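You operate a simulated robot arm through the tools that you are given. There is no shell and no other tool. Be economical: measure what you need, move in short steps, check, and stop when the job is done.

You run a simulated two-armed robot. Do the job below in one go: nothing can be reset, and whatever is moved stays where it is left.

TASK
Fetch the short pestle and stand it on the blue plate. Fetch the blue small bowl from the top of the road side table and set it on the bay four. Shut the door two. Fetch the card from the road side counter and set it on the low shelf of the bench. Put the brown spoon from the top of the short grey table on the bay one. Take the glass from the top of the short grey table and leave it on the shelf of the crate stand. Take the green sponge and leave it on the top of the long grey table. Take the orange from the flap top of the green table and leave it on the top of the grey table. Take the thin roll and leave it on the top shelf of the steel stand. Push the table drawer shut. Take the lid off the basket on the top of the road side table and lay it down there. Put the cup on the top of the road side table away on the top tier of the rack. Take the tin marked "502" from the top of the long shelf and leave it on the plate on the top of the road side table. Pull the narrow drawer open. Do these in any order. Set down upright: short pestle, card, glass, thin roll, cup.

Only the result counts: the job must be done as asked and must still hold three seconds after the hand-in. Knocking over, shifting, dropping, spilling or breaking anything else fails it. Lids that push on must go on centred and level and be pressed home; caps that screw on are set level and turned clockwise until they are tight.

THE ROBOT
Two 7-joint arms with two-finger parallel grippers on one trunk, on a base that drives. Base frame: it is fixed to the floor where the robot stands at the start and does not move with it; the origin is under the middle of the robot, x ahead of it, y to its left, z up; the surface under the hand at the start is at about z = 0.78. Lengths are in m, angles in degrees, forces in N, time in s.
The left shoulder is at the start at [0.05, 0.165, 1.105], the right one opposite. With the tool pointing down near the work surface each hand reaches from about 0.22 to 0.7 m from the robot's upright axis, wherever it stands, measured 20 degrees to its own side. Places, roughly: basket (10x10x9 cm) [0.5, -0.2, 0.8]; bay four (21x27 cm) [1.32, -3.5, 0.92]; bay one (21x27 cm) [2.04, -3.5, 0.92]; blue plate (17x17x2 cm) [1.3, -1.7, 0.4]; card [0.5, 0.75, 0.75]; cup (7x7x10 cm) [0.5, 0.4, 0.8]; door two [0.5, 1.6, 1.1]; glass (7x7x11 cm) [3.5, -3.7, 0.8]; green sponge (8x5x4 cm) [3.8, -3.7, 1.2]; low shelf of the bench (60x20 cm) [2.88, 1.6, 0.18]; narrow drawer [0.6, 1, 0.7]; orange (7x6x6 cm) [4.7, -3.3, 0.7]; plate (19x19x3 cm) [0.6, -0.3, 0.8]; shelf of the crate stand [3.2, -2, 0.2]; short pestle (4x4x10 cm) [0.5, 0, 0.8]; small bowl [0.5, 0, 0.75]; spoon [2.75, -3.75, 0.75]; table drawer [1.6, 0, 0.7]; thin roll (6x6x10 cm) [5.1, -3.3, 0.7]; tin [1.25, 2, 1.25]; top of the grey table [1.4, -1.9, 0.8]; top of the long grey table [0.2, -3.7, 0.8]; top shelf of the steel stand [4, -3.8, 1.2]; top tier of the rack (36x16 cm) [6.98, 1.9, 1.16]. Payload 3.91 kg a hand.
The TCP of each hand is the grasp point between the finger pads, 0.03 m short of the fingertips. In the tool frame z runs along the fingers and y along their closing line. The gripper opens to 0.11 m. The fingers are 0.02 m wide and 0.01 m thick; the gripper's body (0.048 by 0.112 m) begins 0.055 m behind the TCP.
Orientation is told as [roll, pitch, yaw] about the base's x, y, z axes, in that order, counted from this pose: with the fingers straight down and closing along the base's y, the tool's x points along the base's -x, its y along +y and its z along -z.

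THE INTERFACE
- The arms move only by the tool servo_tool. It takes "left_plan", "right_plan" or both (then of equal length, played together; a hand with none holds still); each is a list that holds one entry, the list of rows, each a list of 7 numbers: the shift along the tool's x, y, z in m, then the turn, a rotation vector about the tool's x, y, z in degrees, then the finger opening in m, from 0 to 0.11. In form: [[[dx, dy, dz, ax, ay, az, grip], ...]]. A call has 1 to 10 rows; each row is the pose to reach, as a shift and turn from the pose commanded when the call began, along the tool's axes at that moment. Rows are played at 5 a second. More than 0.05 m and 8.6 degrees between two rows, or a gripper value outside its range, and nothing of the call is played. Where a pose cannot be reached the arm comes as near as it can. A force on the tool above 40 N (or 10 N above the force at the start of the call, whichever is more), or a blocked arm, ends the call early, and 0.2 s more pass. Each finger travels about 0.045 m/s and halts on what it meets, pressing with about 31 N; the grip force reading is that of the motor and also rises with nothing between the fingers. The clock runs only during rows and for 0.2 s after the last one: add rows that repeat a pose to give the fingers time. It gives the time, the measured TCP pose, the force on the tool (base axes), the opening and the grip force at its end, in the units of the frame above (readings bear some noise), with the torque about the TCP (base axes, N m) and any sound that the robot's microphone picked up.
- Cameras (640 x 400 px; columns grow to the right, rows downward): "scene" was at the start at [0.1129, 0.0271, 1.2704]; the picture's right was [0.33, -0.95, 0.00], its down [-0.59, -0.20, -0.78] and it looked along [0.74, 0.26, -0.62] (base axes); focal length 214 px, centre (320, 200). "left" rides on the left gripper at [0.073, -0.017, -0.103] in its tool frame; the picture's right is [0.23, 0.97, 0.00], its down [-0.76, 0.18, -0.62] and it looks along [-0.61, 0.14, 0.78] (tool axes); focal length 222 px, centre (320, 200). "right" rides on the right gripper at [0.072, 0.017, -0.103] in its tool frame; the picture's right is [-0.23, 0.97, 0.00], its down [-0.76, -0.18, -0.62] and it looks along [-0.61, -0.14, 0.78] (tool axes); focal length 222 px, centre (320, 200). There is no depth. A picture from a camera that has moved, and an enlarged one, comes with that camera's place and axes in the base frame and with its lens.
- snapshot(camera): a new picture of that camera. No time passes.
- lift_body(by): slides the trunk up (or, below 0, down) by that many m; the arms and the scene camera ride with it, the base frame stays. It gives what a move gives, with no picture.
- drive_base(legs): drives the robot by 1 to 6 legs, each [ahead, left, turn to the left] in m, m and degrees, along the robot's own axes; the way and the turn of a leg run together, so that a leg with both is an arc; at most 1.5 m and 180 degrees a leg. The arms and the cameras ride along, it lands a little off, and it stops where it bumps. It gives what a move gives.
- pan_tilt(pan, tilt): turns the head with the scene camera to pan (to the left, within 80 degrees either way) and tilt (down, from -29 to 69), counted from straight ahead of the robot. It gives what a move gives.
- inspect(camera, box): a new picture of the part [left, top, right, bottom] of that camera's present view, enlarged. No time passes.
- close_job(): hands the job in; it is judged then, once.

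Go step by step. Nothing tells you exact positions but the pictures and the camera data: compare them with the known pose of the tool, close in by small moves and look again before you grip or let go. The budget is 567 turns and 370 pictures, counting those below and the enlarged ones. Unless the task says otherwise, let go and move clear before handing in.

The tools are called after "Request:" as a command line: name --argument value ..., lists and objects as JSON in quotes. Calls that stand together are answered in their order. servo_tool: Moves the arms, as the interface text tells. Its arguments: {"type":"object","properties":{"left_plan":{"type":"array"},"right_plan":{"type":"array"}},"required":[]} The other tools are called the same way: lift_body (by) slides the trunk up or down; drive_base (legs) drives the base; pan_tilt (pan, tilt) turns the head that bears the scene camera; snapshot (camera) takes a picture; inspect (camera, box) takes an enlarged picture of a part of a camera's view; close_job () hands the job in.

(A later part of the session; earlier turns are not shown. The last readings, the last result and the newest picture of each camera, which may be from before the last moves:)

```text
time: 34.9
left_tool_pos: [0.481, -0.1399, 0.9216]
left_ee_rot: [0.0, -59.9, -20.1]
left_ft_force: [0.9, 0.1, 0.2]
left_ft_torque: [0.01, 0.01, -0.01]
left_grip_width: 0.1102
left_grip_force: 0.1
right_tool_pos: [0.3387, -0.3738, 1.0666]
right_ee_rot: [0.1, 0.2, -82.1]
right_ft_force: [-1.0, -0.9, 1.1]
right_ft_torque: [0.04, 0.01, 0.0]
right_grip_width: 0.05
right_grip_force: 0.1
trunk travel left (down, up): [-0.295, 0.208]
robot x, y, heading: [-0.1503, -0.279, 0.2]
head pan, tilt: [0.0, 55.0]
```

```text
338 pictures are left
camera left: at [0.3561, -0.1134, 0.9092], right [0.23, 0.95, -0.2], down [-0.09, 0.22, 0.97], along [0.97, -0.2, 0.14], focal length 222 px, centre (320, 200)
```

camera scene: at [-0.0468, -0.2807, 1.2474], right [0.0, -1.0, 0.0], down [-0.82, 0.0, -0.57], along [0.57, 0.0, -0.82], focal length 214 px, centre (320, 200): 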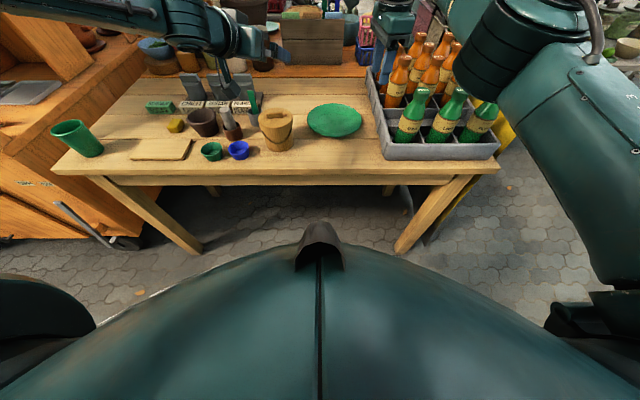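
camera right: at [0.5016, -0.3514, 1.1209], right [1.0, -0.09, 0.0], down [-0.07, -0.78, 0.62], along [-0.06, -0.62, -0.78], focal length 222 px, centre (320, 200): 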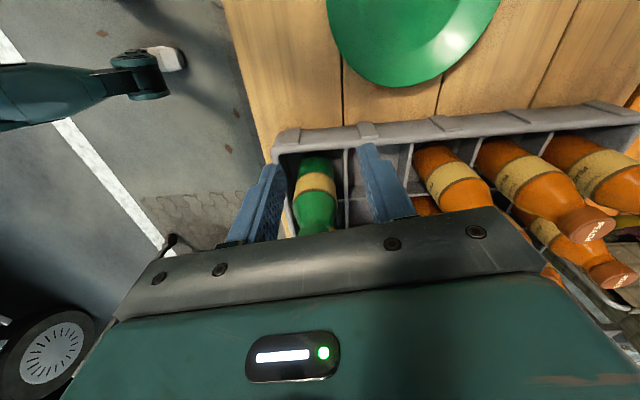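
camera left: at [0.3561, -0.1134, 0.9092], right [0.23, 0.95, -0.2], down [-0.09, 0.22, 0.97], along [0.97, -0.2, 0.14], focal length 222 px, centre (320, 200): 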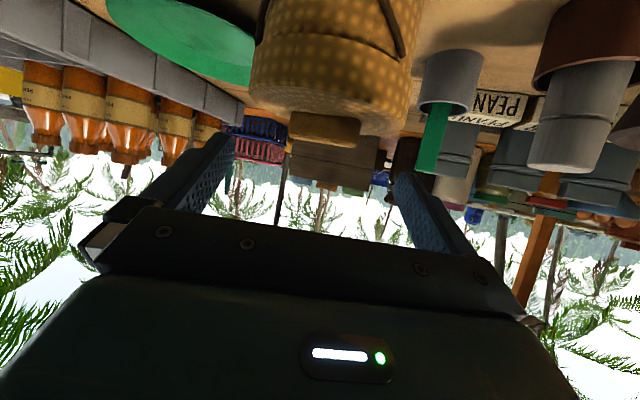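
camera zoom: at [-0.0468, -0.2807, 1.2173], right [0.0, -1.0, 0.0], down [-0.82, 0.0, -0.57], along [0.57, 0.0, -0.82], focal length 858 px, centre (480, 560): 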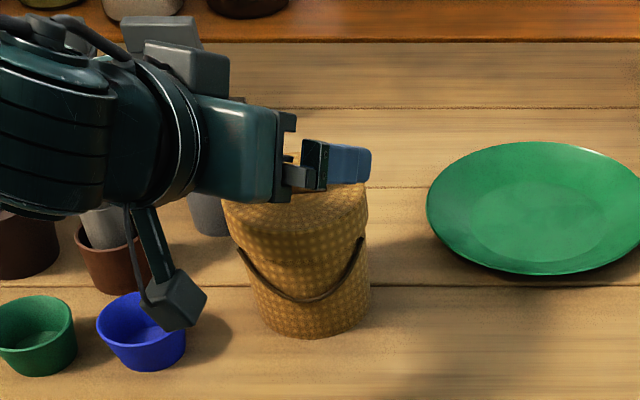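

Request:
servo_tool --left_plan '[[[0, -0.003, 0.0, 0, 2.5, 0, 0.11], [0, -0.003, 0.0, 0, 5, 0, 0.11]]]'

Request:
lift_body --by -0.04

Request:
snapshot --camera "left"

Request:
inspect --camera "scene" --box '[200, 60, 360, 160]'

```text
time: 35.5
left_tool_pos: [0.4786, -0.1422, 0.922]
left_ee_rot: [-0.2, -55.0, -20.1]
left_ft_force: [0.7, 0.5, 0.2]
left_ft_torque: [-0.05, 0.01, -0.01]
left_grip_width: 0.1102
left_grip_force: 0.1
right_tool_pos: [0.3376, -0.374, 1.067]
right_ee_rot: [0.2, 0.1, -82.0]
right_ft_force: [0.2, -0.9, -0.1]
right_ft_torque: [0.02, 0.01, -0.02]
right_grip_width: 0.0501
right_grip_force: 0.1
trunk travel left (down, up): [-0.295, 0.208]
robot x, y, heading: [-0.1514, -0.278, -0.1]
head pan, tilt: [0.0, 55.0]
```

```text
time: 36.3
left_tool_pos: [0.4786, -0.1426, 0.8813]
left_ee_rot: [0.0, -55.0, -20.1]
left_ft_force: [-0.2, -0.4, 1.2]
left_ft_torque: [-0.01, 0.01, 0.0]
left_grip_width: 0.1099
left_grip_force: 0.0
right_tool_pos: [0.3382, -0.3745, 1.0272]
right_ee_rot: [0.2, 0.3, -82.0]
right_ft_force: [-0.6, -1.1, 0.4]
right_ft_torque: [-0.01, -0.02, -0.02]
right_grip_width: 0.0503
right_grip_force: 0.2
trunk travel left (down, up): [-0.255, 0.248]
robot x, y, heading: [-0.1504, -0.2773, -0.2]
head pan, tilt: [0.0, 55.0]
```

```text
337 pictures are left
camera left: at [0.3537, -0.1155, 0.8811], right [0.21, 0.96, -0.19], down [-0.01, 0.19, 0.98], along [0.98, -0.21, 0.05], focal length 222 px, centre (320, 200)
```

left: 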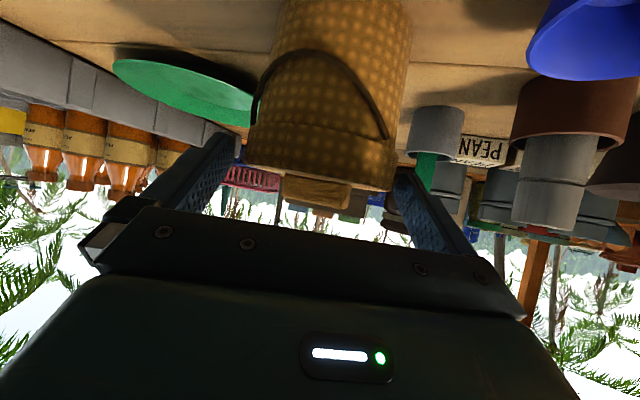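

```text
4.00 times, centred on (280, 110) of scene
camera zoom: at [-0.0468, -0.2807, 1.1773], right [0.0, -1.0, 0.0], down [-0.82, 0.0, -0.57], along [0.57, 0.0, -0.82], focal length 858 px, centre (480, 560)
```

zoom: 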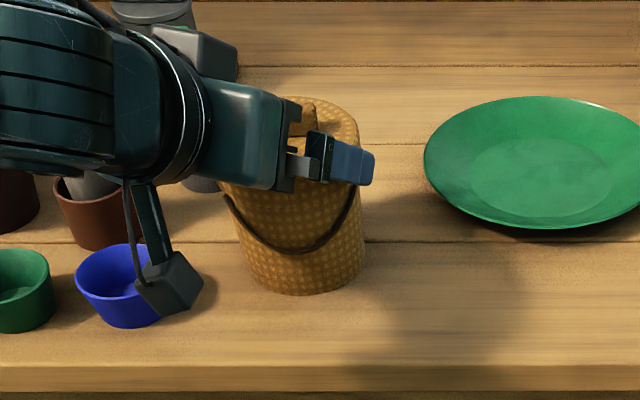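

Request:
lift_body --by -0.03

Request:
inspect --camera "scene" --box '[200, 60, 360, 160]'

Request:
snapshot --camera "left"

```text
time: 37.0
left_tool_pos: [0.4789, -0.1423, 0.8529]
left_ee_rot: [0.0, -55.0, -20.0]
left_ft_force: [0.5, 0.0, 0.4]
left_ft_torque: [0.0, 0.0, 0.03]
left_grip_width: 0.11
left_grip_force: 0.0
right_tool_pos: [0.3386, -0.3742, 0.9969]
right_ee_rot: [0.1, 0.2, -82.1]
right_ft_force: [0.0, 0.0, 1.0]
right_ft_torque: [0.02, 0.01, -0.03]
right_grip_width: 0.0502
right_grip_force: 0.1
trunk travel left (down, up): [-0.225, 0.278]
robot x, y, heading: [-0.151, -0.2772, -0.2]
head pan, tilt: [0.0, 55.0]
```

```text
4.00 times, centred on (280, 110) of scene
camera zoom: at [-0.0468, -0.2807, 1.1473], right [0.0, -1.0, 0.0], down [-0.82, 0.0, -0.57], along [0.57, 0.0, -0.82], focal length 858 px, centre (480, 560)
```

zoom: 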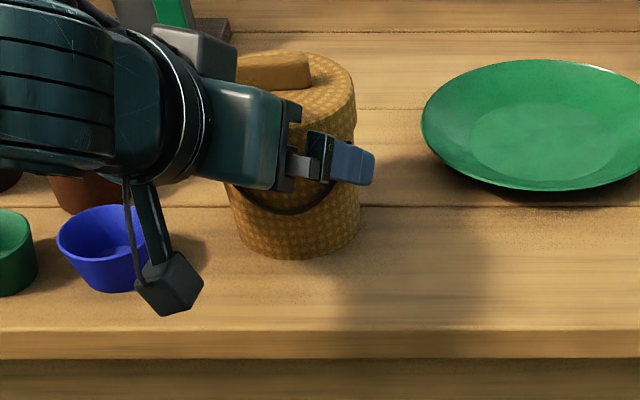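

```text
334 pictures are left
camera left: at [0.3538, -0.1155, 0.8511], right [0.21, 0.96, -0.19], down [-0.01, 0.19, 0.98], along [0.98, -0.21, 0.05], focal length 222 px, centre (320, 200)
```

left: 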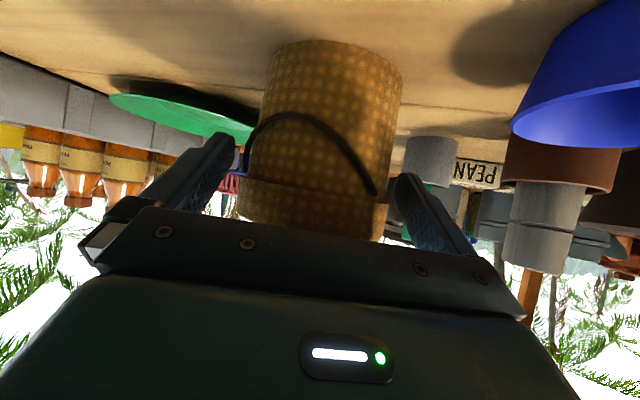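

Request:
lift_body --by -0.012

Request:
servo_tool --left_plan '[[[0, 0, 0, 0, 0, 0, 0.1], [0, 0, 0, 0, 0, 0, 0.095], [0, 0, 0, 0, 0, 0, 0.08], [0, 0, 0, 0, 0, 0, 0.08], [0, 0, 0, 0, 0, 0, 0.08]]]'

Request:
snapshot --camera "left"

```text
time: 37.6
left_tool_pos: [0.4791, -0.1425, 0.8399]
left_ee_rot: [0.1, -55.0, -20.1]
left_ft_force: [-0.3, 0.1, 0.0]
left_ft_torque: [-0.01, 0.0, -0.04]
left_grip_width: 0.1099
left_grip_force: 0.1
right_tool_pos: [0.3372, -0.3752, 0.9845]
right_ee_rot: [0.1, 0.3, -82.2]
right_ft_force: [0.3, -1.2, -0.4]
right_ft_torque: [0.01, 0.03, -0.04]
right_grip_width: 0.0498
right_grip_force: 0.1
trunk travel left (down, up): [-0.213, 0.29]
robot x, y, heading: [-0.1519, -0.2823, -0.4]
head pan, tilt: [0.0, 55.0]
```

```text
time: 38.8
left_tool_pos: [0.4786, -0.1427, 0.84]
left_ee_rot: [-0.1, -55.0, -20.1]
left_ft_force: [-0.6, 0.7, 0.1]
left_ft_torque: [0.07, 0.03, 0.0]
left_grip_width: 0.0855
left_grip_force: 31.2
right_tool_pos: [0.3369, -0.3742, 0.9842]
right_ee_rot: [0.2, 0.2, -82.1]
right_ft_force: [-0.2, 0.7, 0.2]
right_ft_torque: [-0.02, 0.03, -0.01]
right_grip_width: 0.0504
right_grip_force: 0.1
trunk travel left (down, up): [-0.213, 0.29]
robot x, y, heading: [-0.1455, -0.2781, -0.2]
head pan, tilt: [0.0, 55.0]
```

```text
333 pictures are left
camera left: at [0.3539, -0.1154, 0.839], right [0.21, 0.96, -0.19], down [-0.01, 0.19, 0.98], along [0.98, -0.21, 0.05], focal length 222 px, centre (320, 200)
```

left: 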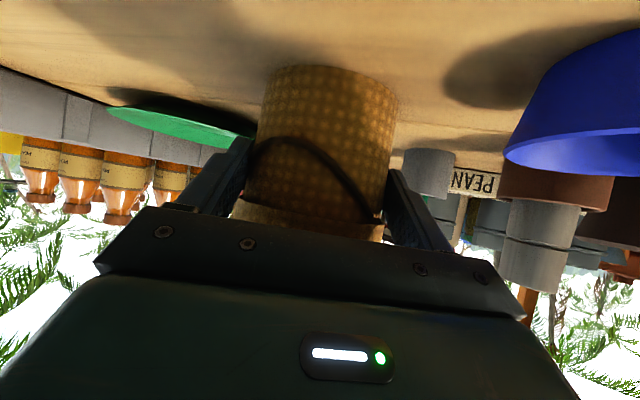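

Body held firmly. I lift the basket with the trunk and pull it closer so the right hand can reach the handle.

Request:
lift_body --by 0.08

Request:
servo_tool --left_plan '[[[0.0135, -0.0086, -0.0193, 0, 0, 0, 0.07], [0.027, -0.017, -0.0385, 0, 0, 0, 0.07], [0.04, -0.0257, -0.058, 0, 0, 0, 0.07], [0.054, -0.034, -0.077, 0, 0, 0, 0.07]]]'

Request:
snapshot --camera "scene"

```text
time: 40.0
left_tool_pos: [0.4788, -0.1416, 0.9197]
left_ee_rot: [-0.1, -55.0, -20.1]
left_ft_force: [0.5, 0.1, -1.2]
left_ft_torque: [0.03, 0.02, -0.05]
left_grip_width: 0.0852
left_grip_force: 31.0
right_tool_pos: [0.3383, -0.3754, 1.0654]
right_ee_rot: [0.1, 0.1, -82.1]
right_ft_force: [0.7, -0.3, 0.6]
right_ft_torque: [0.03, 0.02, 0.05]
right_grip_width: 0.0501
right_grip_force: 0.0
trunk travel left (down, up): [-0.293, 0.21]
robot x, y, heading: [-0.1475, -0.2778, -0.4]
head pan, tilt: [0.0, 55.0]
```

```text
time: 41.0
left_tool_pos: [0.3784, -0.1425, 0.9197]
left_ee_rot: [0.0, -55.0, -20.2]
left_ft_force: [-0.4, 0.2, -0.8]
left_ft_torque: [0.01, 0.0, 0.0]
left_grip_width: 0.0855
left_grip_force: 31.0
right_tool_pos: [0.3378, -0.3756, 1.0664]
right_ee_rot: [0.1, 0.1, -82.1]
right_ft_force: [0.0, -0.2, 0.0]
right_ft_torque: [0.02, 0.01, -0.01]
right_grip_width: 0.0499
right_grip_force: 0.0
trunk travel left (down, up): [-0.293, 0.21]
robot x, y, heading: [-0.152, -0.2804, -0.3]
head pan, tilt: [0.0, 55.0]
```

```text
332 pictures are left
camera scene: at [-0.0467, -0.2806, 1.2153], right [0.0, -1.0, 0.0], down [-0.82, 0.0, -0.57], along [0.57, 0.0, -0.82], focal length 214 px, centre (320, 200)
```

scene: 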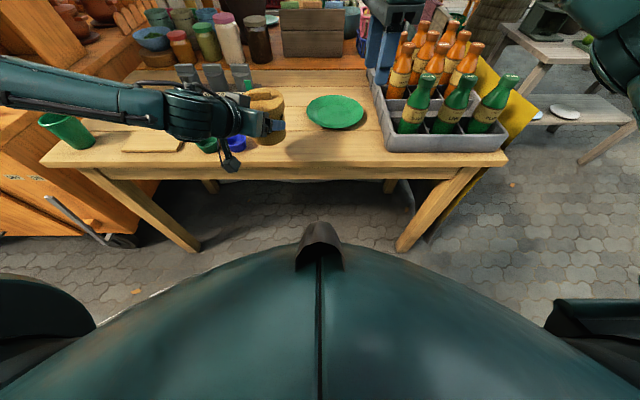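

Request:
servo_tool --right_plan '[[[0.044, 0.02, 0, 0, 0, 0, 0.05], [0.088, 0.04, 0, 0, 0, 0, 0.05], [0.132, 0.06, 0, 0, 0, 0, 0.05], [0.177, 0.08, 0, 0, 0, 0, 0.05], [0.2215, 0.0973, 0.006, 0, 0, 0, 0.05]]]'

Request:
inspect --camera "scene" --box '[180, 50, 340, 150]'

Request:
snapshot --camera "right"

```text
time: 42.2
left_tool_pos: [0.3775, -0.1414, 0.9195]
left_ee_rot: [0.0, -55.0, -20.1]
left_ft_force: [-0.2, 0.0, -0.8]
left_ft_torque: [0.0, 0.02, -0.03]
left_grip_width: 0.0853
left_grip_force: 30.9
right_tool_pos: [0.3853, -0.1926, 1.0599]
right_ee_rot: [0.1, 0.1, -82.2]
right_ft_force: [-0.6, -0.2, 0.8]
right_ft_torque: [-0.04, -0.01, -0.01]
right_grip_width: 0.05
right_grip_force: 0.0
right hand out of reach, approached as far as the arm can: row 4, 5
trunk travel left (down, up): [-0.293, 0.21]
robot x, y, heading: [-0.1505, -0.2799, -0.0]
head pan, tilt: [0.0, 55.0]
```

```text
4.00 times, centred on (260, 100) of scene
camera zoom: at [-0.0467, -0.2803, 1.2153], right [0.0, -1.0, 0.0], down [-0.82, 0.0, -0.57], along [0.57, 0.0, -0.82], focal length 858 px, centre (560, 600)
```

zoom: 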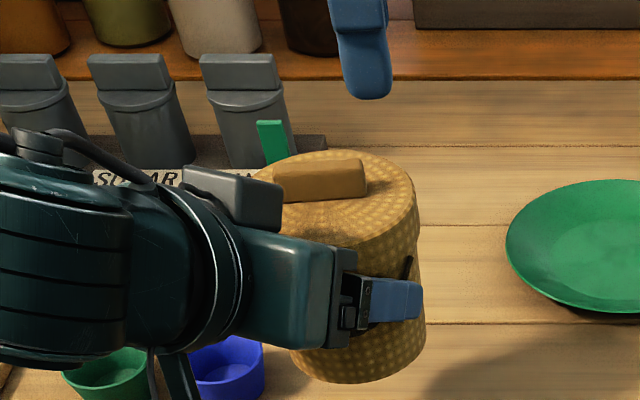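

```text
330 pictures are left
camera right: at [0.3908, -0.1191, 1.1637], right [1.0, -0.09, 0.0], down [-0.07, -0.78, 0.62], along [-0.05, -0.62, -0.78], focal length 222 px, centre (320, 200)
```

right: 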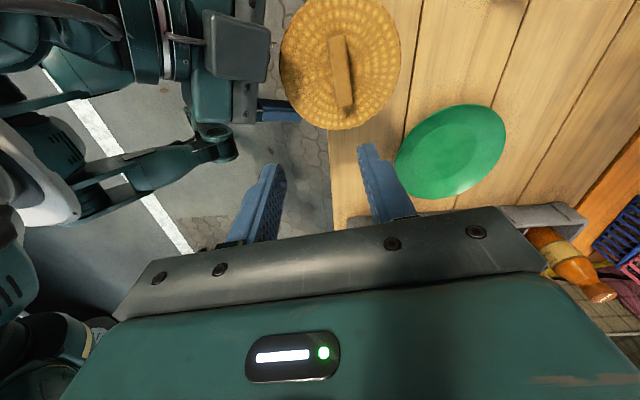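

Request:
servo_tool --left_plan '[[[-0.01, -0.0185, 0.0142, 0, 0, 0, 0.07], [-0.02, -0.037, 0.0285, 0, 0, 0, 0.07], [-0.03, -0.0555, 0.0427, 0, 0, 0, 0.07]]]'

Request:
snapshot --camera "right"

```text
time: 43.0
left_tool_pos: [0.4015, -0.1963, 0.9281]
left_ee_rot: [-0.1, -55.0, -20.1]
left_ft_force: [-0.4, -0.5, -1.9]
left_ft_torque: [-0.01, -0.01, -0.01]
left_grip_width: 0.0852
left_grip_force: 31.3
left hand out of reach, approached as far as the arm can: row 3
right_tool_pos: [0.3855, -0.1926, 1.0601]
right_ee_rot: [0.0, 0.0, -82.1]
right_ft_force: [0.1, 0.5, -0.1]
right_ft_torque: [0.04, -0.03, -0.02]
right_grip_width: 0.0504
right_grip_force: 0.1
trunk travel left (down, up): [-0.293, 0.21]
robot x, y, heading: [-0.1507, -0.2779, -0.3]
head pan, tilt: [0.0, 55.0]
```

```text
329 pictures are left
camera right: at [0.3908, -0.1191, 1.1635], right [1.0, -0.09, 0.0], down [-0.07, -0.78, 0.62], along [-0.06, -0.62, -0.78], focal length 222 px, centre (320, 200)
```

right: 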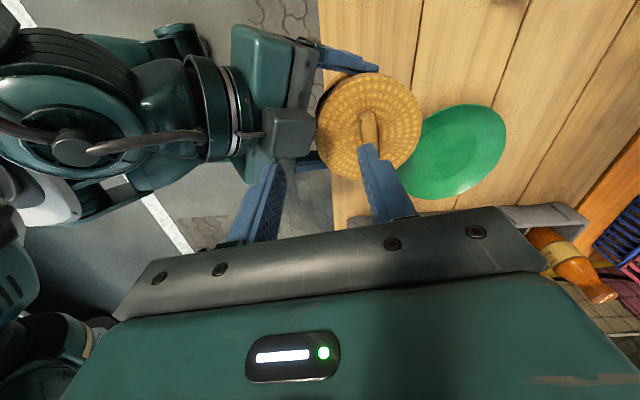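

Request:
servo_tool --right_plan '[[[-0.006, 0.02, 0, 0, 0, 0, 0.05], [-0.011, 0.0404, 0.0, 0, 0, 0, 0.05], [-0.011, 0.0404, 0.02, 0, 0, 0, 0.05], [-0.011, 0.0404, 0.04, 0, 0, 0, 0.05]]]'

Request:
inspect --camera "scene" --box '[200, 40, 360, 140]'

Request:
snapshot --camera "right"

```text
time: 44.0
left_tool_pos: [0.4018, -0.196, 0.9282]
left_ee_rot: [-0.1, -55.0, -20.1]
left_ft_force: [0.8, 0.0, -1.0]
left_ft_torque: [0.04, 0.01, 0.0]
left_grip_width: 0.0853
left_grip_force: 30.9
right_tool_pos: [0.4099, -0.21, 1.0209]
right_ee_rot: [0.1, 0.1, -82.2]
right_ft_force: [0.3, 0.3, -0.5]
right_ft_torque: [-0.03, -0.02, 0.01]
right_grip_width: 0.05
right_grip_force: 0.1
right hand out of reach, approached as far as the arm can: row 1, 2, 3, 4
trunk travel left (down, up): [-0.293, 0.21]
robot x, y, heading: [-0.1483, -0.2816, 0.1]
head pan, tilt: [0.0, 55.0]
```

```text
4.00 times, centred on (280, 90) of scene
camera zoom: at [-0.0465, -0.2804, 1.2153], right [0.0, -1.0, 0.0], down [-0.82, 0.0, -0.57], along [0.57, 0.0, -0.82], focal length 858 px, centre (480, 640)
```

zoom: 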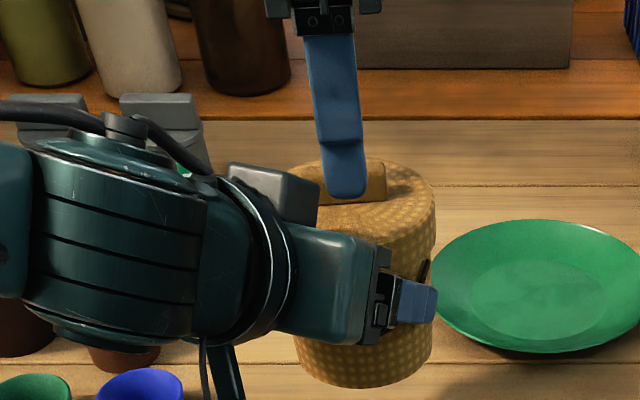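

```text
327 pictures are left
camera right: at [0.4159, -0.1371, 1.1238], right [1.0, -0.09, 0.0], down [-0.07, -0.78, 0.62], along [-0.06, -0.62, -0.78], focal length 222 px, centre (320, 200)
```

right: 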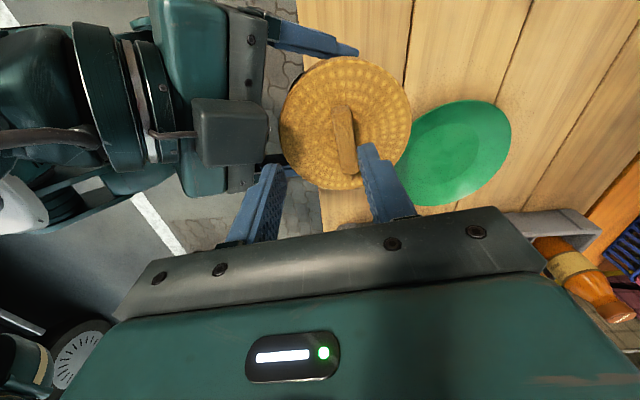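

Request:
servo_tool --right_plan '[[[0.001, 0.008, 0.0, 0, 0, 0, 0.05], [0.0026, 0.0175, 0.008, 0, 0, 0, 0.05], [0.0026, 0.0175, 0.016, 0, 0, 0, 0.05], [0.0026, 0.0175, 0.022, 0, 0, 0, 0.05]]]'

Request:
snapshot --camera "right"

Request:
inspect --camera "scene" --box '[200, 40, 360, 140]'

```text
time: 45.0
left_tool_pos: [0.402, -0.1962, 0.928]
left_ee_rot: [-0.2, -55.0, -20.1]
left_ft_force: [-0.2, -0.2, -1.1]
left_ft_torque: [0.04, 0.01, -0.01]
left_grip_width: 0.0849
left_grip_force: 31.0
right_tool_pos: [0.4182, -0.2132, 1.0037]
right_ee_rot: [0.2, 0.1, -82.1]
right_ft_force: [-0.6, -0.5, 0.4]
right_ft_torque: [-0.03, 0.0, 0.01]
right_grip_width: 0.0503
right_grip_force: 0.0
right hand out of reach, approached as far as the arm can: row 1, 2, 3, 4
trunk travel left (down, up): [-0.293, 0.21]
robot x, y, heading: [-0.1516, -0.2797, -0.3]
head pan, tilt: [0.0, 55.0]
```

```text
326 pictures are left
camera right: at [0.4241, -0.1397, 1.1062], right [1.0, -0.09, 0.0], down [-0.07, -0.78, 0.62], along [-0.06, -0.62, -0.78], focal length 222 px, centre (320, 200)
```

right: 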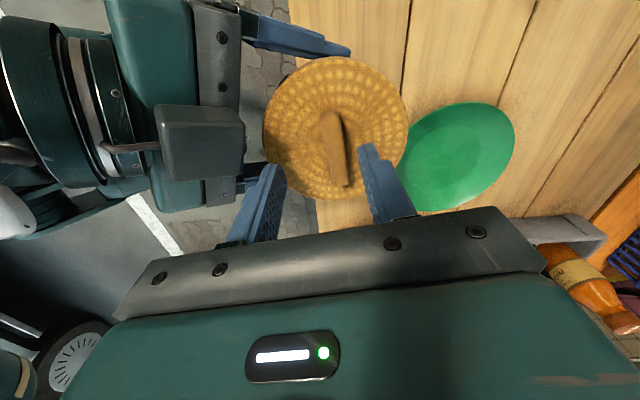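

```text
4.00 times, centred on (280, 90) of scene
camera zoom: at [-0.0466, -0.2806, 1.2153], right [0.0, -1.0, 0.0], down [-0.82, 0.0, -0.57], along [0.57, 0.0, -0.82], focal length 858 px, centre (480, 640)
```

zoom: 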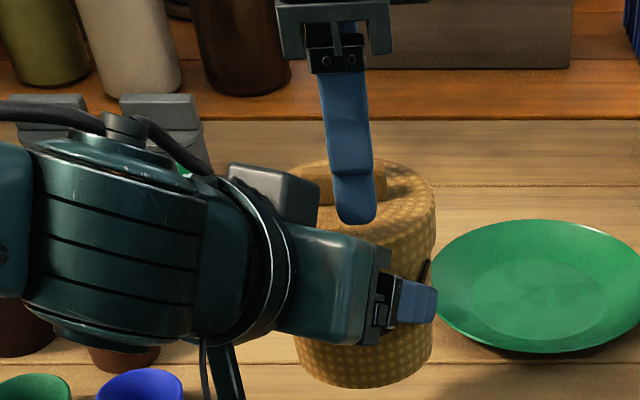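

Request:
servo_tool --left_plan '[[[0.001, -0.0015, -0.005, 0, 0, 0, 0.07], [0.0016, -0.0031, -0.0092, 0, 0, 0, 0.07], [0.0016, -0.0031, -0.0092, 0, 0, 0, 0.07], [0.0016, -0.0031, -0.0092, 0, 0, 0, 0.07], [0.0016, -0.0031, -0.0092, 0, 0, 0, 0.07], [0.0016, -0.0031, -0.0092, 0, 0, 0, 0.07], [0.0016, -0.0031, -0.0092, 0, 0, 0, 0.07]]]' --right_plan '[[[0, 0, 0, 0, 0, 0, 0.05], [0, 0, 0.0, 0, 0, 0, 0.05], [0, 0, 0.002, 0, 0, 0, 0.03], [0, 0, 0.002, 0, 0, 0, 0.02], [0, 0, 0.002, 0, 0, 0, 0.005], [0, 0, 0.002, 0, 0, 0, 0.0], [0, 0, 0.002, 0, 0, 0, 0.0]]]'

Request:
inspect --camera "scene" --box '[200, 40, 360, 140]'

```text
time: 46.6
left_tool_pos: [0.3933, -0.1974, 0.9302]
left_ee_rot: [0.0, -54.8, -20.1]
left_ft_force: [-4.5, -1.5, -3.7]
left_ft_torque: [0.07, -0.13, -0.12]
left_grip_width: 0.0849
left_grip_force: 31.4
right_tool_pos: [0.4182, -0.2138, 1.0014]
right_ee_rot: [0.2, 0.2, -82.2]
right_ft_force: [4.4, 0.8, 2.3]
right_ft_torque: [0.0, -0.14, -0.04]
right_grip_width: 0.0117
right_grip_force: 30.9
trunk travel left (down, up): [-0.293, 0.21]
robot x, y, heading: [-0.1516, -0.2806, -0.3]
head pan, tilt: [0.0, 55.0]
heard: snap
```

```text
4.00 times, centred on (280, 90) of scene
camera zoom: at [-0.0465, -0.2806, 1.2153], right [0.0, -1.0, 0.0], down [-0.82, 0.0, -0.57], along [0.57, 0.0, -0.82], focal length 858 px, centre (480, 640)
```

zoom: 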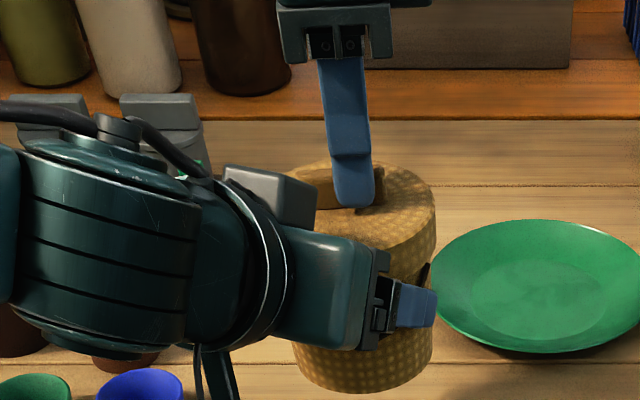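

Gripped, and a snap was heard. I separate: left goes down, right goes up.

Request:
servo_tool --left_plan '[[[0.008, 0, 0.0057, 0, 0, 0, 0.07], [0.016, 0, 0.0115, 0, 0, 0, 0.07], [0.025, 0, 0.017, 0, 0, 0, 0.07], [0.033, 0, 0.023, 0, 0, 0, 0.07]]]' --right_plan '[[[0, 0, -0.005, 0, 0, 0, 0.0], [0, 0, -0.01, 0, 0, 0, 0.0], [0, 0, -0.02, 0, 0, 0, 0.0], [0, 0, -0.03, 0, 0, 0, 0.0]]]'

Request:
inspect --camera "scene" --box '[200, 40, 360, 140]'

```text
time: 47.6
left_tool_pos: [0.3885, -0.1856, 0.8997]
left_ee_rot: [0.0, -55.0, -20.1]
left_ft_force: [-0.7, -0.5, 0.0]
left_ft_torque: [0.01, -0.02, -0.03]
left_grip_width: 0.0851
left_grip_force: 31.4
left hand out of reach, approached as far as the arm can: row 2, 3, 4
right_tool_pos: [0.4136, -0.2186, 1.0302]
right_ee_rot: [0.1, 0.1, -82.2]
right_ft_force: [-0.1, 0.1, 0.2]
right_ft_torque: [0.04, 0.01, -0.03]
right_grip_width: 0.0118
right_grip_force: 31.1
right hand out of reach, approached as far as the arm can: row 4
trunk travel left (down, up): [-0.293, 0.21]
robot x, y, heading: [-0.1513, -0.2777, -0.2]
head pan, tilt: [0.0, 55.0]
```

```text
4.00 times, centred on (280, 90) of scene
camera zoom: at [-0.0466, -0.2808, 1.2153], right [0.0, -1.0, 0.0], down [-0.82, 0.0, -0.57], along [0.57, 0.0, -0.82], focal length 858 px, centre (480, 640)
```

zoom: 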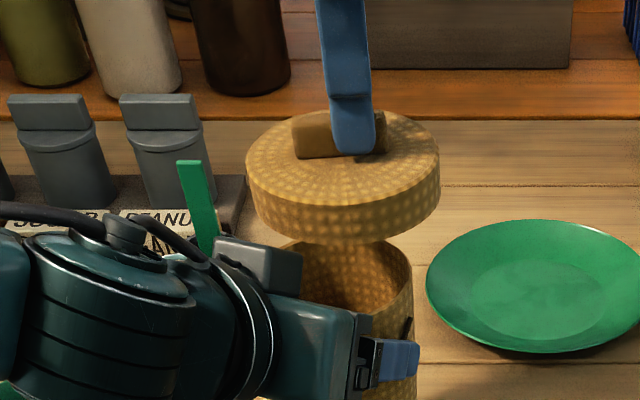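

The lid is off. Now lay it on the table at about [0.457,-0.285].

Request:
servo_tool --right_plan '[[[-0.02, 0.0, 0, 0, 0, 0, 0.0], [-0.045, 0.015, 0, 0, 0, 0, 0.0], [-0.073, 0.034, 0, 0, 0, 0, 0.0], [-0.073, 0.034, 0.04, 0, 0, 0, 0.0], [-0.073, 0.034, 0.08, 0, 0, 0, 0.0], [-0.073, 0.034, 0.12, 0, 0, 0, 0.0]]]'

Request:
snapshot --camera "scene"

```text
time: 49.0
left_tool_pos: [0.3906, -0.1855, 0.9017]
left_ee_rot: [0.2, -55.4, -20.1]
left_ft_force: [-0.3, 5.3, 1.0]
left_ft_torque: [0.01, -0.07, 0.21]
left_grip_width: 0.0851
left_grip_force: 31.0
right_tool_pos: [0.4575, -0.2842, 0.9072]
right_ee_rot: [0.1, -0.1, -82.3]
right_ft_force: [0.7, -6.0, -2.4]
right_ft_torque: [-0.26, -0.07, 0.13]
right_grip_width: 0.0114
right_grip_force: 30.8
right hand out of reach, approached as far as the arm can: row 3
trunk travel left (down, up): [-0.293, 0.21]
robot x, y, heading: [-0.1498, -0.2806, -0.4]
head pan, tilt: [0.0, 55.0]
```

```text
322 pictures are left
camera scene: at [-0.0464, -0.2806, 1.2153], right [0.0, -1.0, 0.0], down [-0.82, 0.0, -0.57], along [0.57, 0.0, -0.82], focal length 214 px, centre (320, 200)
```

scene: 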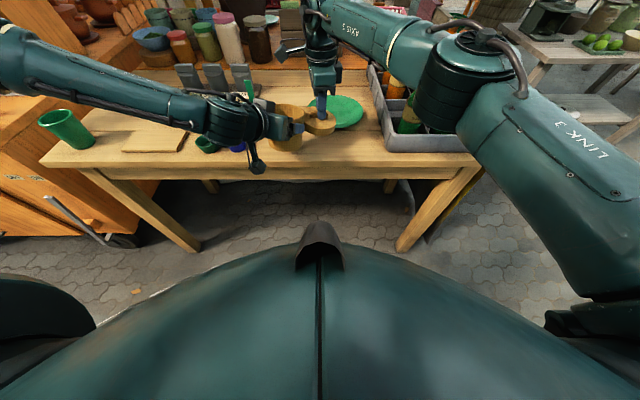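

Lid touches the left finger; I move the left hand with the basket away to its original spot's side first.

Request:
servo_tool --left_plan '[[[0.004, 0.019, -0.0056, 0, 0, 0, 0.07], [0.0078, 0.0376, -0.0112, 0, 0, 0, 0.07], [-0.0086, 0.0376, -0.0227, 0, 0, 0, 0.07], [-0.025, 0.047, -0.0, 0, 0, 0, 0.07], [-0.04, 0.057, 0.022, 0, 0, 0, 0.07], [-0.0561, 0.0704, 0.0451, 0, 0, 0, 0.07]]]'

Request:
inspect --camera "scene" --box '[220, 60, 380, 160]'

```text
time: 50.4
left_tool_pos: [0.4789, -0.1438, 0.9181]
left_ee_rot: [-0.1, -55.0, -20.2]
left_ft_force: [0.0, 0.8, -1.5]
left_ft_torque: [0.0, 0.02, 0.0]
left_grip_width: 0.0849
left_grip_force: 30.9
right_tool_pos: [0.4576, -0.2825, 0.9095]
right_ee_rot: [0.1, 0.1, -82.2]
right_ft_force: [-0.5, -0.2, -0.5]
right_ft_torque: [-0.01, -0.02, 0.03]
right_grip_width: 0.0114
right_grip_force: 31.0
trunk travel left (down, up): [-0.293, 0.21]
robot x, y, heading: [-0.1512, -0.2787, -0.4]
head pan, tilt: [0.0, 55.0]
```

```text
4.00 times, centred on (300, 110) of scene
camera zoom: at [-0.0463, -0.2804, 1.2153], right [0.0, -1.0, 0.0], down [-0.82, 0.0, -0.57], along [0.57, 0.0, -0.82], focal length 858 px, centre (400, 560)
```

zoom: 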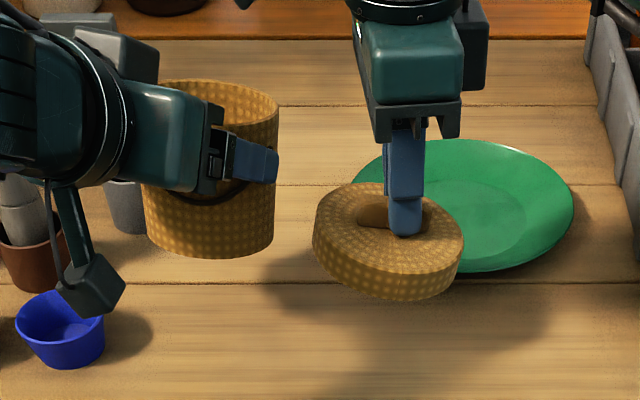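

Request:
servo_tool --right_plan '[[[-0.005, 0.01, 0.02, 0, 0, 0, 0.0], [-0.01, 0.01, 0.04, 0, 0, 0, 0.0], [-0.01, 0.01, 0.05, 0, 0, 0, 0.0], [-0.01, 0.01, 0.058, 0, 0, 0, 0.0]]]'

Request:
inspect --camera "scene" --box '[220, 60, 380, 160]'

```text
time: 51.4
left_tool_pos: [0.4779, -0.1443, 0.9188]
left_ee_rot: [-0.2, -55.0, -20.0]
left_ft_force: [0.0, 0.1, -0.7]
left_ft_torque: [0.02, 0.01, 0.0]
left_grip_width: 0.0848
left_grip_force: 31.1
right_tool_pos: [0.4689, -0.2925, 0.8515]
right_ee_rot: [0.1, 0.1, -82.1]
right_ft_force: [-0.6, -0.1, -0.3]
right_ft_torque: [0.02, -0.02, 0.0]
right_grip_width: 0.0118
right_grip_force: 30.9
trunk travel left (down, up): [-0.293, 0.21]
robot x, y, heading: [-0.1517, -0.2771, -0.2]
head pan, tilt: [0.0, 55.0]
```

```text
4.00 times, centred on (300, 110) of scene
camera zoom: at [-0.0465, -0.2806, 1.2153], right [0.0, -1.0, 0.0], down [-0.82, 0.0, -0.57], along [0.57, 0.0, -0.82], focal length 858 px, centre (400, 560)
```

zoom: 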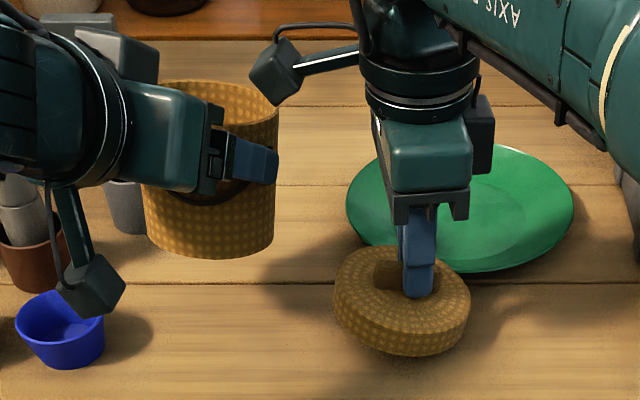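

Request:
servo_tool --right_plan '[[[0, 0, 0.005, 0, 0, 0, 0.0], [0, 0, 0.009, 0, 0, 0, 0.0], [0, 0, 0.012, 0, 0, 0, 0.0]]]'

Request:
inspect --camera "scene" --box '[220, 60, 380, 160]'

```text
time: 52.2
left_tool_pos: [0.4762, -0.1436, 0.92]
left_ee_rot: [0.0, -55.1, -20.1]
left_ft_force: [-0.2, -0.1, 0.8]
left_ft_torque: [-0.01, -0.01, -0.03]
left_grip_width: 0.0851
left_grip_force: 31.4
right_tool_pos: [0.4694, -0.2927, 0.8411]
right_ee_rot: [0.1, 0.2, -82.1]
right_ft_force: [-1.9, 1.0, 2.7]
right_ft_torque: [0.03, -0.07, 0.03]
right_grip_width: 0.0116
right_grip_force: 31.2
trunk travel left (down, up): [-0.293, 0.21]
robot x, y, heading: [-0.1516, -0.281, -0.2]
head pan, tilt: [0.0, 55.0]
```

```text
4.00 times, centred on (300, 110) of scene
camera zoom: at [-0.047, -0.2805, 1.2154], right [0.0, -1.0, 0.0], down [-0.82, 0.0, -0.57], along [0.57, 0.0, -0.82], focal length 858 px, centre (400, 560)
```

zoom: 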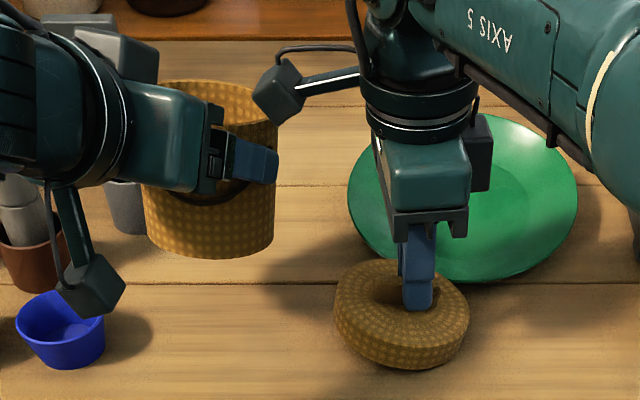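

Request:
servo_tool --right_plan '[[[0, 0, 0.003, 0, 0, 0, 0.0], [0, 0, 0.003, 0, 0, 0, 0.012], [0, 0, 0.003, 0, 0, 0, 0.016], [0, 0, 0.003, 0, 0, 0, 0.03], [0, 0, 0.003, 0, 0, 0, 0.05], [0, 0, 0, 0, 0, 0, 0.05], [0, 0, -0.04, 0, 0, 0, 0.05], [0, 0, -0.08, 0, 0, 0, 0.05], [0, 0, -0.12, 0, 0, 0, 0.05]]]'

Request:
inspect --camera "scene" --box '[220, 60, 380, 160]'

```text
time: 54.2
left_tool_pos: [0.4769, -0.1447, 0.9201]
left_ee_rot: [0.0, -55.1, -20.1]
left_ft_force: [-0.1, 0.1, -0.4]
left_ft_torque: [0.04, 0.04, -0.01]
left_grip_width: 0.0852
left_grip_force: 31.5
right_tool_pos: [0.4661, -0.2935, 0.9615]
right_ee_rot: [0.1, 0.2, -82.1]
right_ft_force: [0.8, 0.4, -0.1]
right_ft_torque: [0.02, 0.01, 0.0]
right_grip_width: 0.05
right_grip_force: 0.0
trunk travel left (down, up): [-0.293, 0.21]
robot x, y, heading: [-0.1503, -0.2798, -0.0]
head pan, tilt: [0.0, 55.0]
```

```text
4.00 times, centred on (300, 110) of scene
camera zoom: at [-0.0468, -0.2807, 1.2153], right [0.0, -1.0, 0.0], down [-0.82, 0.0, -0.57], along [0.57, 0.0, -0.82], focal length 858 px, centre (400, 560)
```

zoom: 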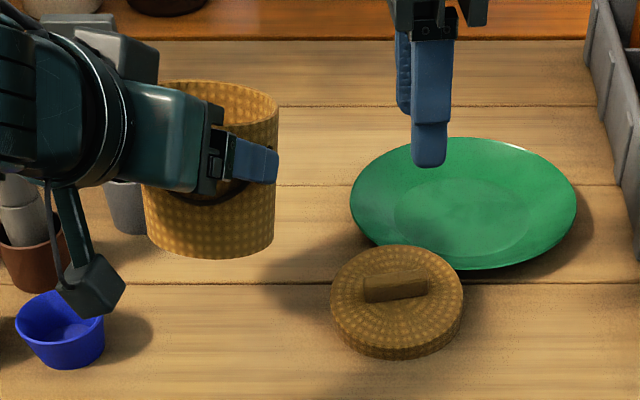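

The lid lies flat. Now lower the basket back to its place with the trunk.

Request:
servo_tool --right_plan '[[[0.0, -0.03, -0.04, 0, 0, 0, 0.05], [0, -0.06, -0.08, 0, 0, 0, 0.05]]]'

Request:
lift_body --by -0.079

Request:
inspect --camera "scene" --box '[200, 40, 360, 140]'

```text
time: 54.8
left_tool_pos: [0.4769, -0.1439, 0.9194]
left_ee_rot: [0.1, -55.0, -20.3]
left_ft_force: [-0.7, 0.9, -0.9]
left_ft_torque: [0.01, 0.01, 0.02]
left_grip_width: 0.085
left_grip_force: 31.1
right_tool_pos: [0.4082, -0.3012, 1.0411]
right_ee_rot: [0.1, 0.2, -82.2]
right_ft_force: [-0.6, -1.3, -0.9]
right_ft_torque: [0.01, -0.01, -0.01]
right_grip_width: 0.0498
right_grip_force: 0.0
trunk travel left (down, up): [-0.293, 0.21]
robot x, y, heading: [-0.149, -0.2811, -0.3]
head pan, tilt: [0.0, 55.0]
```

```text
time: 56.0
left_tool_pos: [0.4768, -0.1441, 0.843]
left_ee_rot: [0.0, -55.4, -20.2]
left_ft_force: [-1.9, 2.4, 15.4]
left_ft_torque: [-0.32, -0.76, 0.05]
left_grip_width: 0.0846
left_grip_force: 31.4
right_tool_pos: [0.4077, -0.3003, 0.9627]
right_ee_rot: [0.2, 0.2, -82.1]
right_ft_force: [-1.4, 0.3, 0.1]
right_ft_torque: [-0.02, -0.02, 0.0]
right_grip_width: 0.05
right_grip_force: 0.1
trunk travel left (down, up): [-0.214, 0.289]
robot x, y, heading: [-0.1509, -0.2766, -0.2]
head pan, tilt: [0.0, 55.0]
```

```text
4.00 times, centred on (280, 90) of scene
camera zoom: at [-0.0482, -0.2808, 1.1366], right [0.0, -1.0, 0.0], down [-0.82, 0.0, -0.58], along [0.58, 0.0, -0.82], focal length 858 px, centre (480, 640)
```

zoom: 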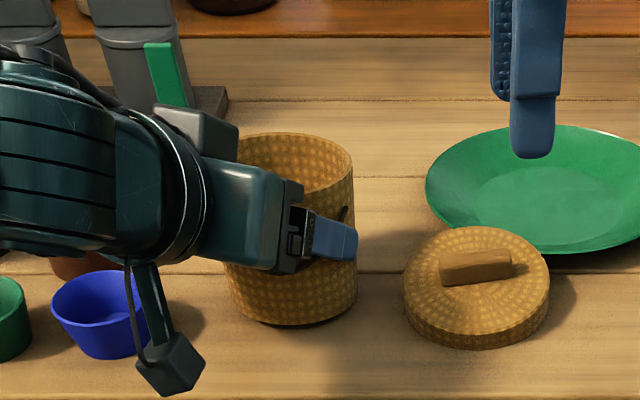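

Request:
servo_tool --left_plan '[[[0, 0, 0, 0, 0, 0, 0.09], [0, 0, 0, 0, 0, 0, 0.1], [0, 0, 0, 0, 0, 0, 0.11], [0, 0, 0, 0, 0, 0, 0.11], [0, 0, 0, 0, 0, 0, 0.11]]]'

Request:
lift_body --by 0.11

Request:
inspect --camera "scene" --box '[160, 60, 400, 210]'

```text
time: 57.2
left_tool_pos: [0.4789, -0.144, 0.8413]
left_ee_rot: [-0.2, -55.1, -20.1]
left_ft_force: [-0.2, 0.3, -0.1]
left_ft_torque: [-0.01, 0.02, 0.02]
left_grip_width: 0.1102
left_grip_force: 0.1
right_tool_pos: [0.4081, -0.3015, 0.9614]
right_ee_rot: [0.1, 0.3, -82.1]
right_ft_force: [0.0, -0.5, -0.1]
right_ft_torque: [-0.01, -0.01, 0.02]
right_grip_width: 0.0503
right_grip_force: 0.1
trunk travel left (down, up): [-0.214, 0.289]
robot x, y, heading: [-0.1504, -0.2824, -0.3]
head pan, tilt: [0.0, 55.0]
```

```text
time: 58.6
left_tool_pos: [0.4768, -0.1435, 0.9502]
left_ee_rot: [-0.1, -55.0, -20.1]
left_ft_force: [1.0, -0.1, 0.5]
left_ft_torque: [0.02, -0.01, 0.02]
left_grip_width: 0.1098
left_grip_force: 0.2
right_tool_pos: [0.4084, -0.3006, 1.0714]
right_ee_rot: [0.0, 0.2, -82.1]
right_ft_force: [0.0, -0.1, 0.0]
right_ft_torque: [-0.03, -0.03, 0.01]
right_grip_width: 0.0499
right_grip_force: 0.0
trunk travel left (down, up): [-0.324, 0.179]
robot x, y, heading: [-0.1468, -0.2782, -0.2]
head pan, tilt: [0.0, 55.0]
```

```text
2.67 times, centred on (280, 135) of scene
camera zoom: at [-0.0464, -0.2806, 1.2463], right [0.0, -1.0, 0.0], down [-0.82, 0.0, -0.57], along [0.57, 0.0, -0.82], focal length 572 px, centre (427, 373)
```

zoom: 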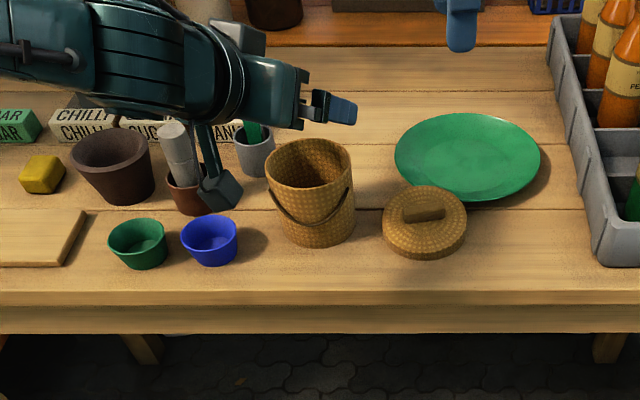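

Lid task done. I tuck both arms and head toward the cart for drawer/card/door.

Request:
servo_tool --left_plan '[[[0.0, 0.0, -0.04, 0, 0, 0, 0.11], [0.003, 0.012, -0.075, -1.4, 7.8, -2.6, 0.11], [0.006, 0.024, -0.11, -2.8, 15.6, -5.3, 0.1], [0.009, 0.036, -0.145, -4.1, 23.3, -7.9, 0.09], [0.012, 0.05, -0.18, -5.5, 31.1, -10.5, 0.08], [0.014, 0.064, -0.215, -6.9, 38.9, -13.1, 0.08], [0.016, 0.078, -0.25, -8.2, 46.6, -15.8, 0.08], [0.018, 0.091, -0.29, -9.6, 54.4, -18.4, 0.08], [0.0215, 0.104, -0.3266, -9.6, 54.4, -18.4, 0.08], [0.0215, 0.104, -0.3266, -9.6, 54.4, -18.4, 0.08]]]' --right_plan '[[[-0.02, -0.03, -0.01, 0, 0, -8.2, 0.05], [-0.045, -0.05, -0.02, 0, 0, -16.4, 0.05], [-0.07, -0.07, -0.03, 0, 0, -24.6, 0.05], [-0.1, -0.09, -0.04, 0, 0, -32.8, 0.05], [-0.13, -0.11, -0.05, 0, 0, -41, 0.05], [-0.16, -0.13, -0.05, 0, 0, -49.2, 0.05], [-0.19, -0.15, -0.05, 0, 0, -57.4, 0.05], [-0.22, -0.17, -0.05, 0, 0, -65.6, 0.05], [-0.24, -0.185, -0.05, 0, 0, -73.8, 0.05], [-0.256, -0.195, -0.05, 0, 0, -82, 0.05]]]'

Request:
pan_tilt --pan 75 --tilt 25

Request:
snapshot --camera "scene"

```text
time: 60.8
left_tool_pos: [0.2505, 0.0496, 1.1191]
left_ee_rot: [0.0, -0.1, -0.2]
left_ft_force: [-0.3, 0.6, 0.4]
left_ft_torque: [0.02, 0.0, 0.0]
left_grip_width: 0.0802
left_grip_force: 0.0
right_tool_pos: [0.2509, -0.5827, 1.1205]
right_ee_rot: [0.2, 0.0, 0.1]
right_ft_force: [0.5, 0.6, -0.7]
right_ft_torque: [-0.02, 0.01, -0.01]
right_grip_width: 0.05
right_grip_force: 0.0
trunk travel left (down, up): [-0.324, 0.179]
robot x, y, heading: [-0.1518, -0.2747, -0.2]
head pan, tilt: [0.0, 55.0]
```

```text
time: 62.3
left_tool_pos: [0.2505, 0.05, 1.1207]
left_ee_rot: [0.0, 0.0, -0.2]
left_ft_force: [0.4, -0.4, 0.6]
left_ft_torque: [0.01, -0.02, -0.03]
left_grip_width: 0.0802
left_grip_force: 0.0
right_tool_pos: [0.2494, -0.5812, 1.1208]
right_ee_rot: [0.3, 0.0, -0.2]
right_ft_force: [0.3, -0.7, 0.8]
right_ft_torque: [0.03, -0.01, 0.01]
right_grip_width: 0.0501
right_grip_force: 0.1
trunk travel left (down, up): [-0.324, 0.179]
robot x, y, heading: [-0.1511, -0.2786, -0.2]
head pan, tilt: [75.0, 25.0]
```

```text
315 pictures are left
camera scene: at [-0.0945, -0.1915, 1.2903], right [0.96, -0.26, 0.0], down [-0.11, -0.41, -0.91], along [0.24, 0.87, -0.42], focal length 214 px, centre (320, 200)
```

scene: 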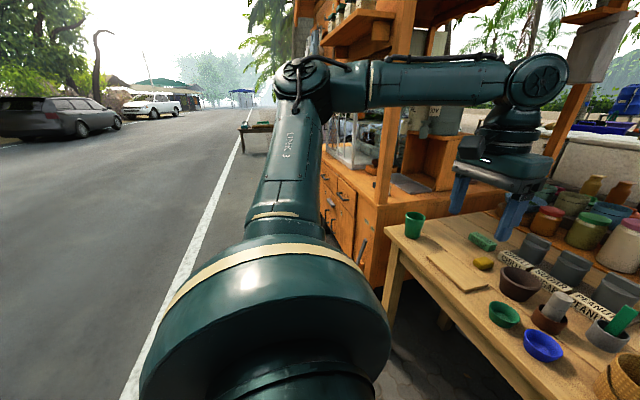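

Request:
drive_base --legs '[[-0.12, 0.0, 0], [0, 1.25, 0]]'

Request:
pan_tilt --pan 0 --tilt 35

Request:
snapshot --camera "scene"

Request:
pan_tilt --pan 40 --tilt 15

Request:
snapshot --camera "scene"

```text
time: 74.1
left_tool_pos: [0.1364, 1.2747, 1.119]
left_ee_rot: [0.1, 0.0, -0.2]
left_ft_force: [0.0, 0.1, 0.3]
left_ft_torque: [0.02, -0.03, 0.01]
left_grip_width: 0.0801
left_grip_force: 0.0
right_tool_pos: [0.1356, 0.6431, 1.1196]
right_ee_rot: [0.2, 0.0, -0.2]
right_ft_force: [0.2, -1.0, 0.6]
right_ft_torque: [0.02, 0.0, 0.03]
right_grip_width: 0.0499
right_grip_force: 0.0
trunk travel left (down, up): [-0.324, 0.179]
robot x, y, heading: [-0.2655, 0.9486, -0.1]
head pan, tilt: [75.0, 25.0]
```

```text
time: 75.5
left_tool_pos: [0.1354, 1.2753, 1.1199]
left_ee_rot: [0.0, 0.0, -0.2]
left_ft_force: [-0.1, -0.2, -0.3]
left_ft_torque: [-0.01, -0.01, 0.01]
left_grip_width: 0.0798
left_grip_force: 0.0
right_tool_pos: [0.136, 0.6436, 1.1217]
right_ee_rot: [0.3, -0.1, -0.1]
right_ft_force: [0.6, 0.0, 0.7]
right_ft_torque: [0.02, 0.01, -0.01]
right_grip_width: 0.0501
right_grip_force: 0.0
trunk travel left (down, up): [-0.324, 0.179]
robot x, y, heading: [-0.2629, 0.9431, -0.0]
head pan, tilt: [0.0, 35.0]
```

```text
314 pictures are left
camera scene: at [-0.1455, 0.9444, 1.2746], right [0.0, -1.0, 0.0], down [-0.57, 0.0, -0.82], along [0.82, 0.0, -0.57], focal length 214 px, centre (320, 200)
```

scene: 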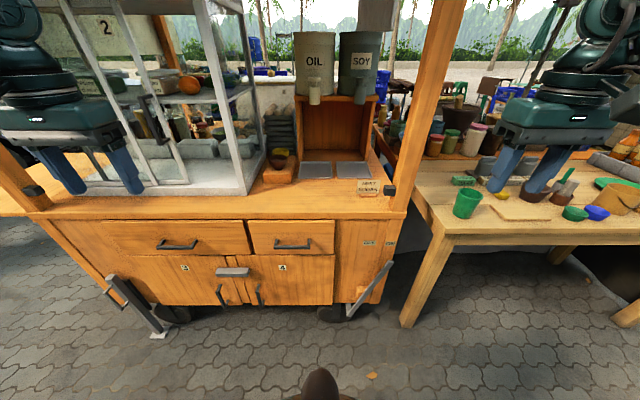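

```text
time: 76.6
left_tool_pos: [0.1369, 1.2757, 1.1194]
left_ee_rot: [0.1, -0.1, -0.1]
left_ft_force: [0.1, 0.0, -0.4]
left_ft_torque: [-0.02, -0.02, 0.04]
left_grip_width: 0.0801
left_grip_force: 0.1
right_tool_pos: [0.1363, 0.6434, 1.1207]
right_ee_rot: [0.3, -0.1, -0.1]
right_ft_force: [0.2, -0.4, 0.5]
right_ft_torque: [0.04, -0.01, 0.03]
right_grip_width: 0.05
right_grip_force: 0.0
trunk travel left (down, up): [-0.324, 0.179]
robot x, y, heading: [-0.2651, 0.9427, -0.2]
head pan, tilt: [40.0, 15.0]
```

```text
313 pictures are left
camera scene: at [-0.1618, 1.0043, 1.3065], right [0.64, -0.77, 0.0], down [-0.2, -0.17, -0.97], along [0.74, 0.62, -0.26], focal length 214 px, centre (320, 200)
```

scene: 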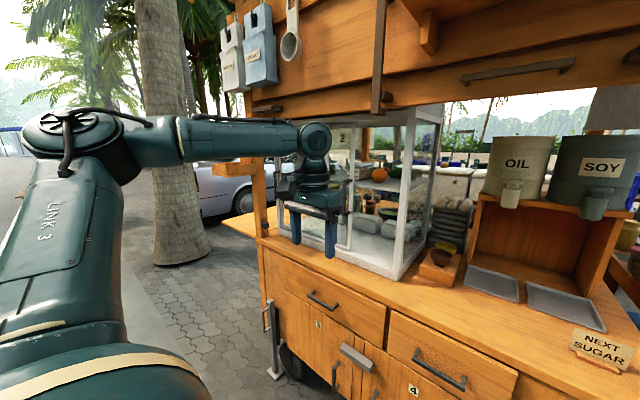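

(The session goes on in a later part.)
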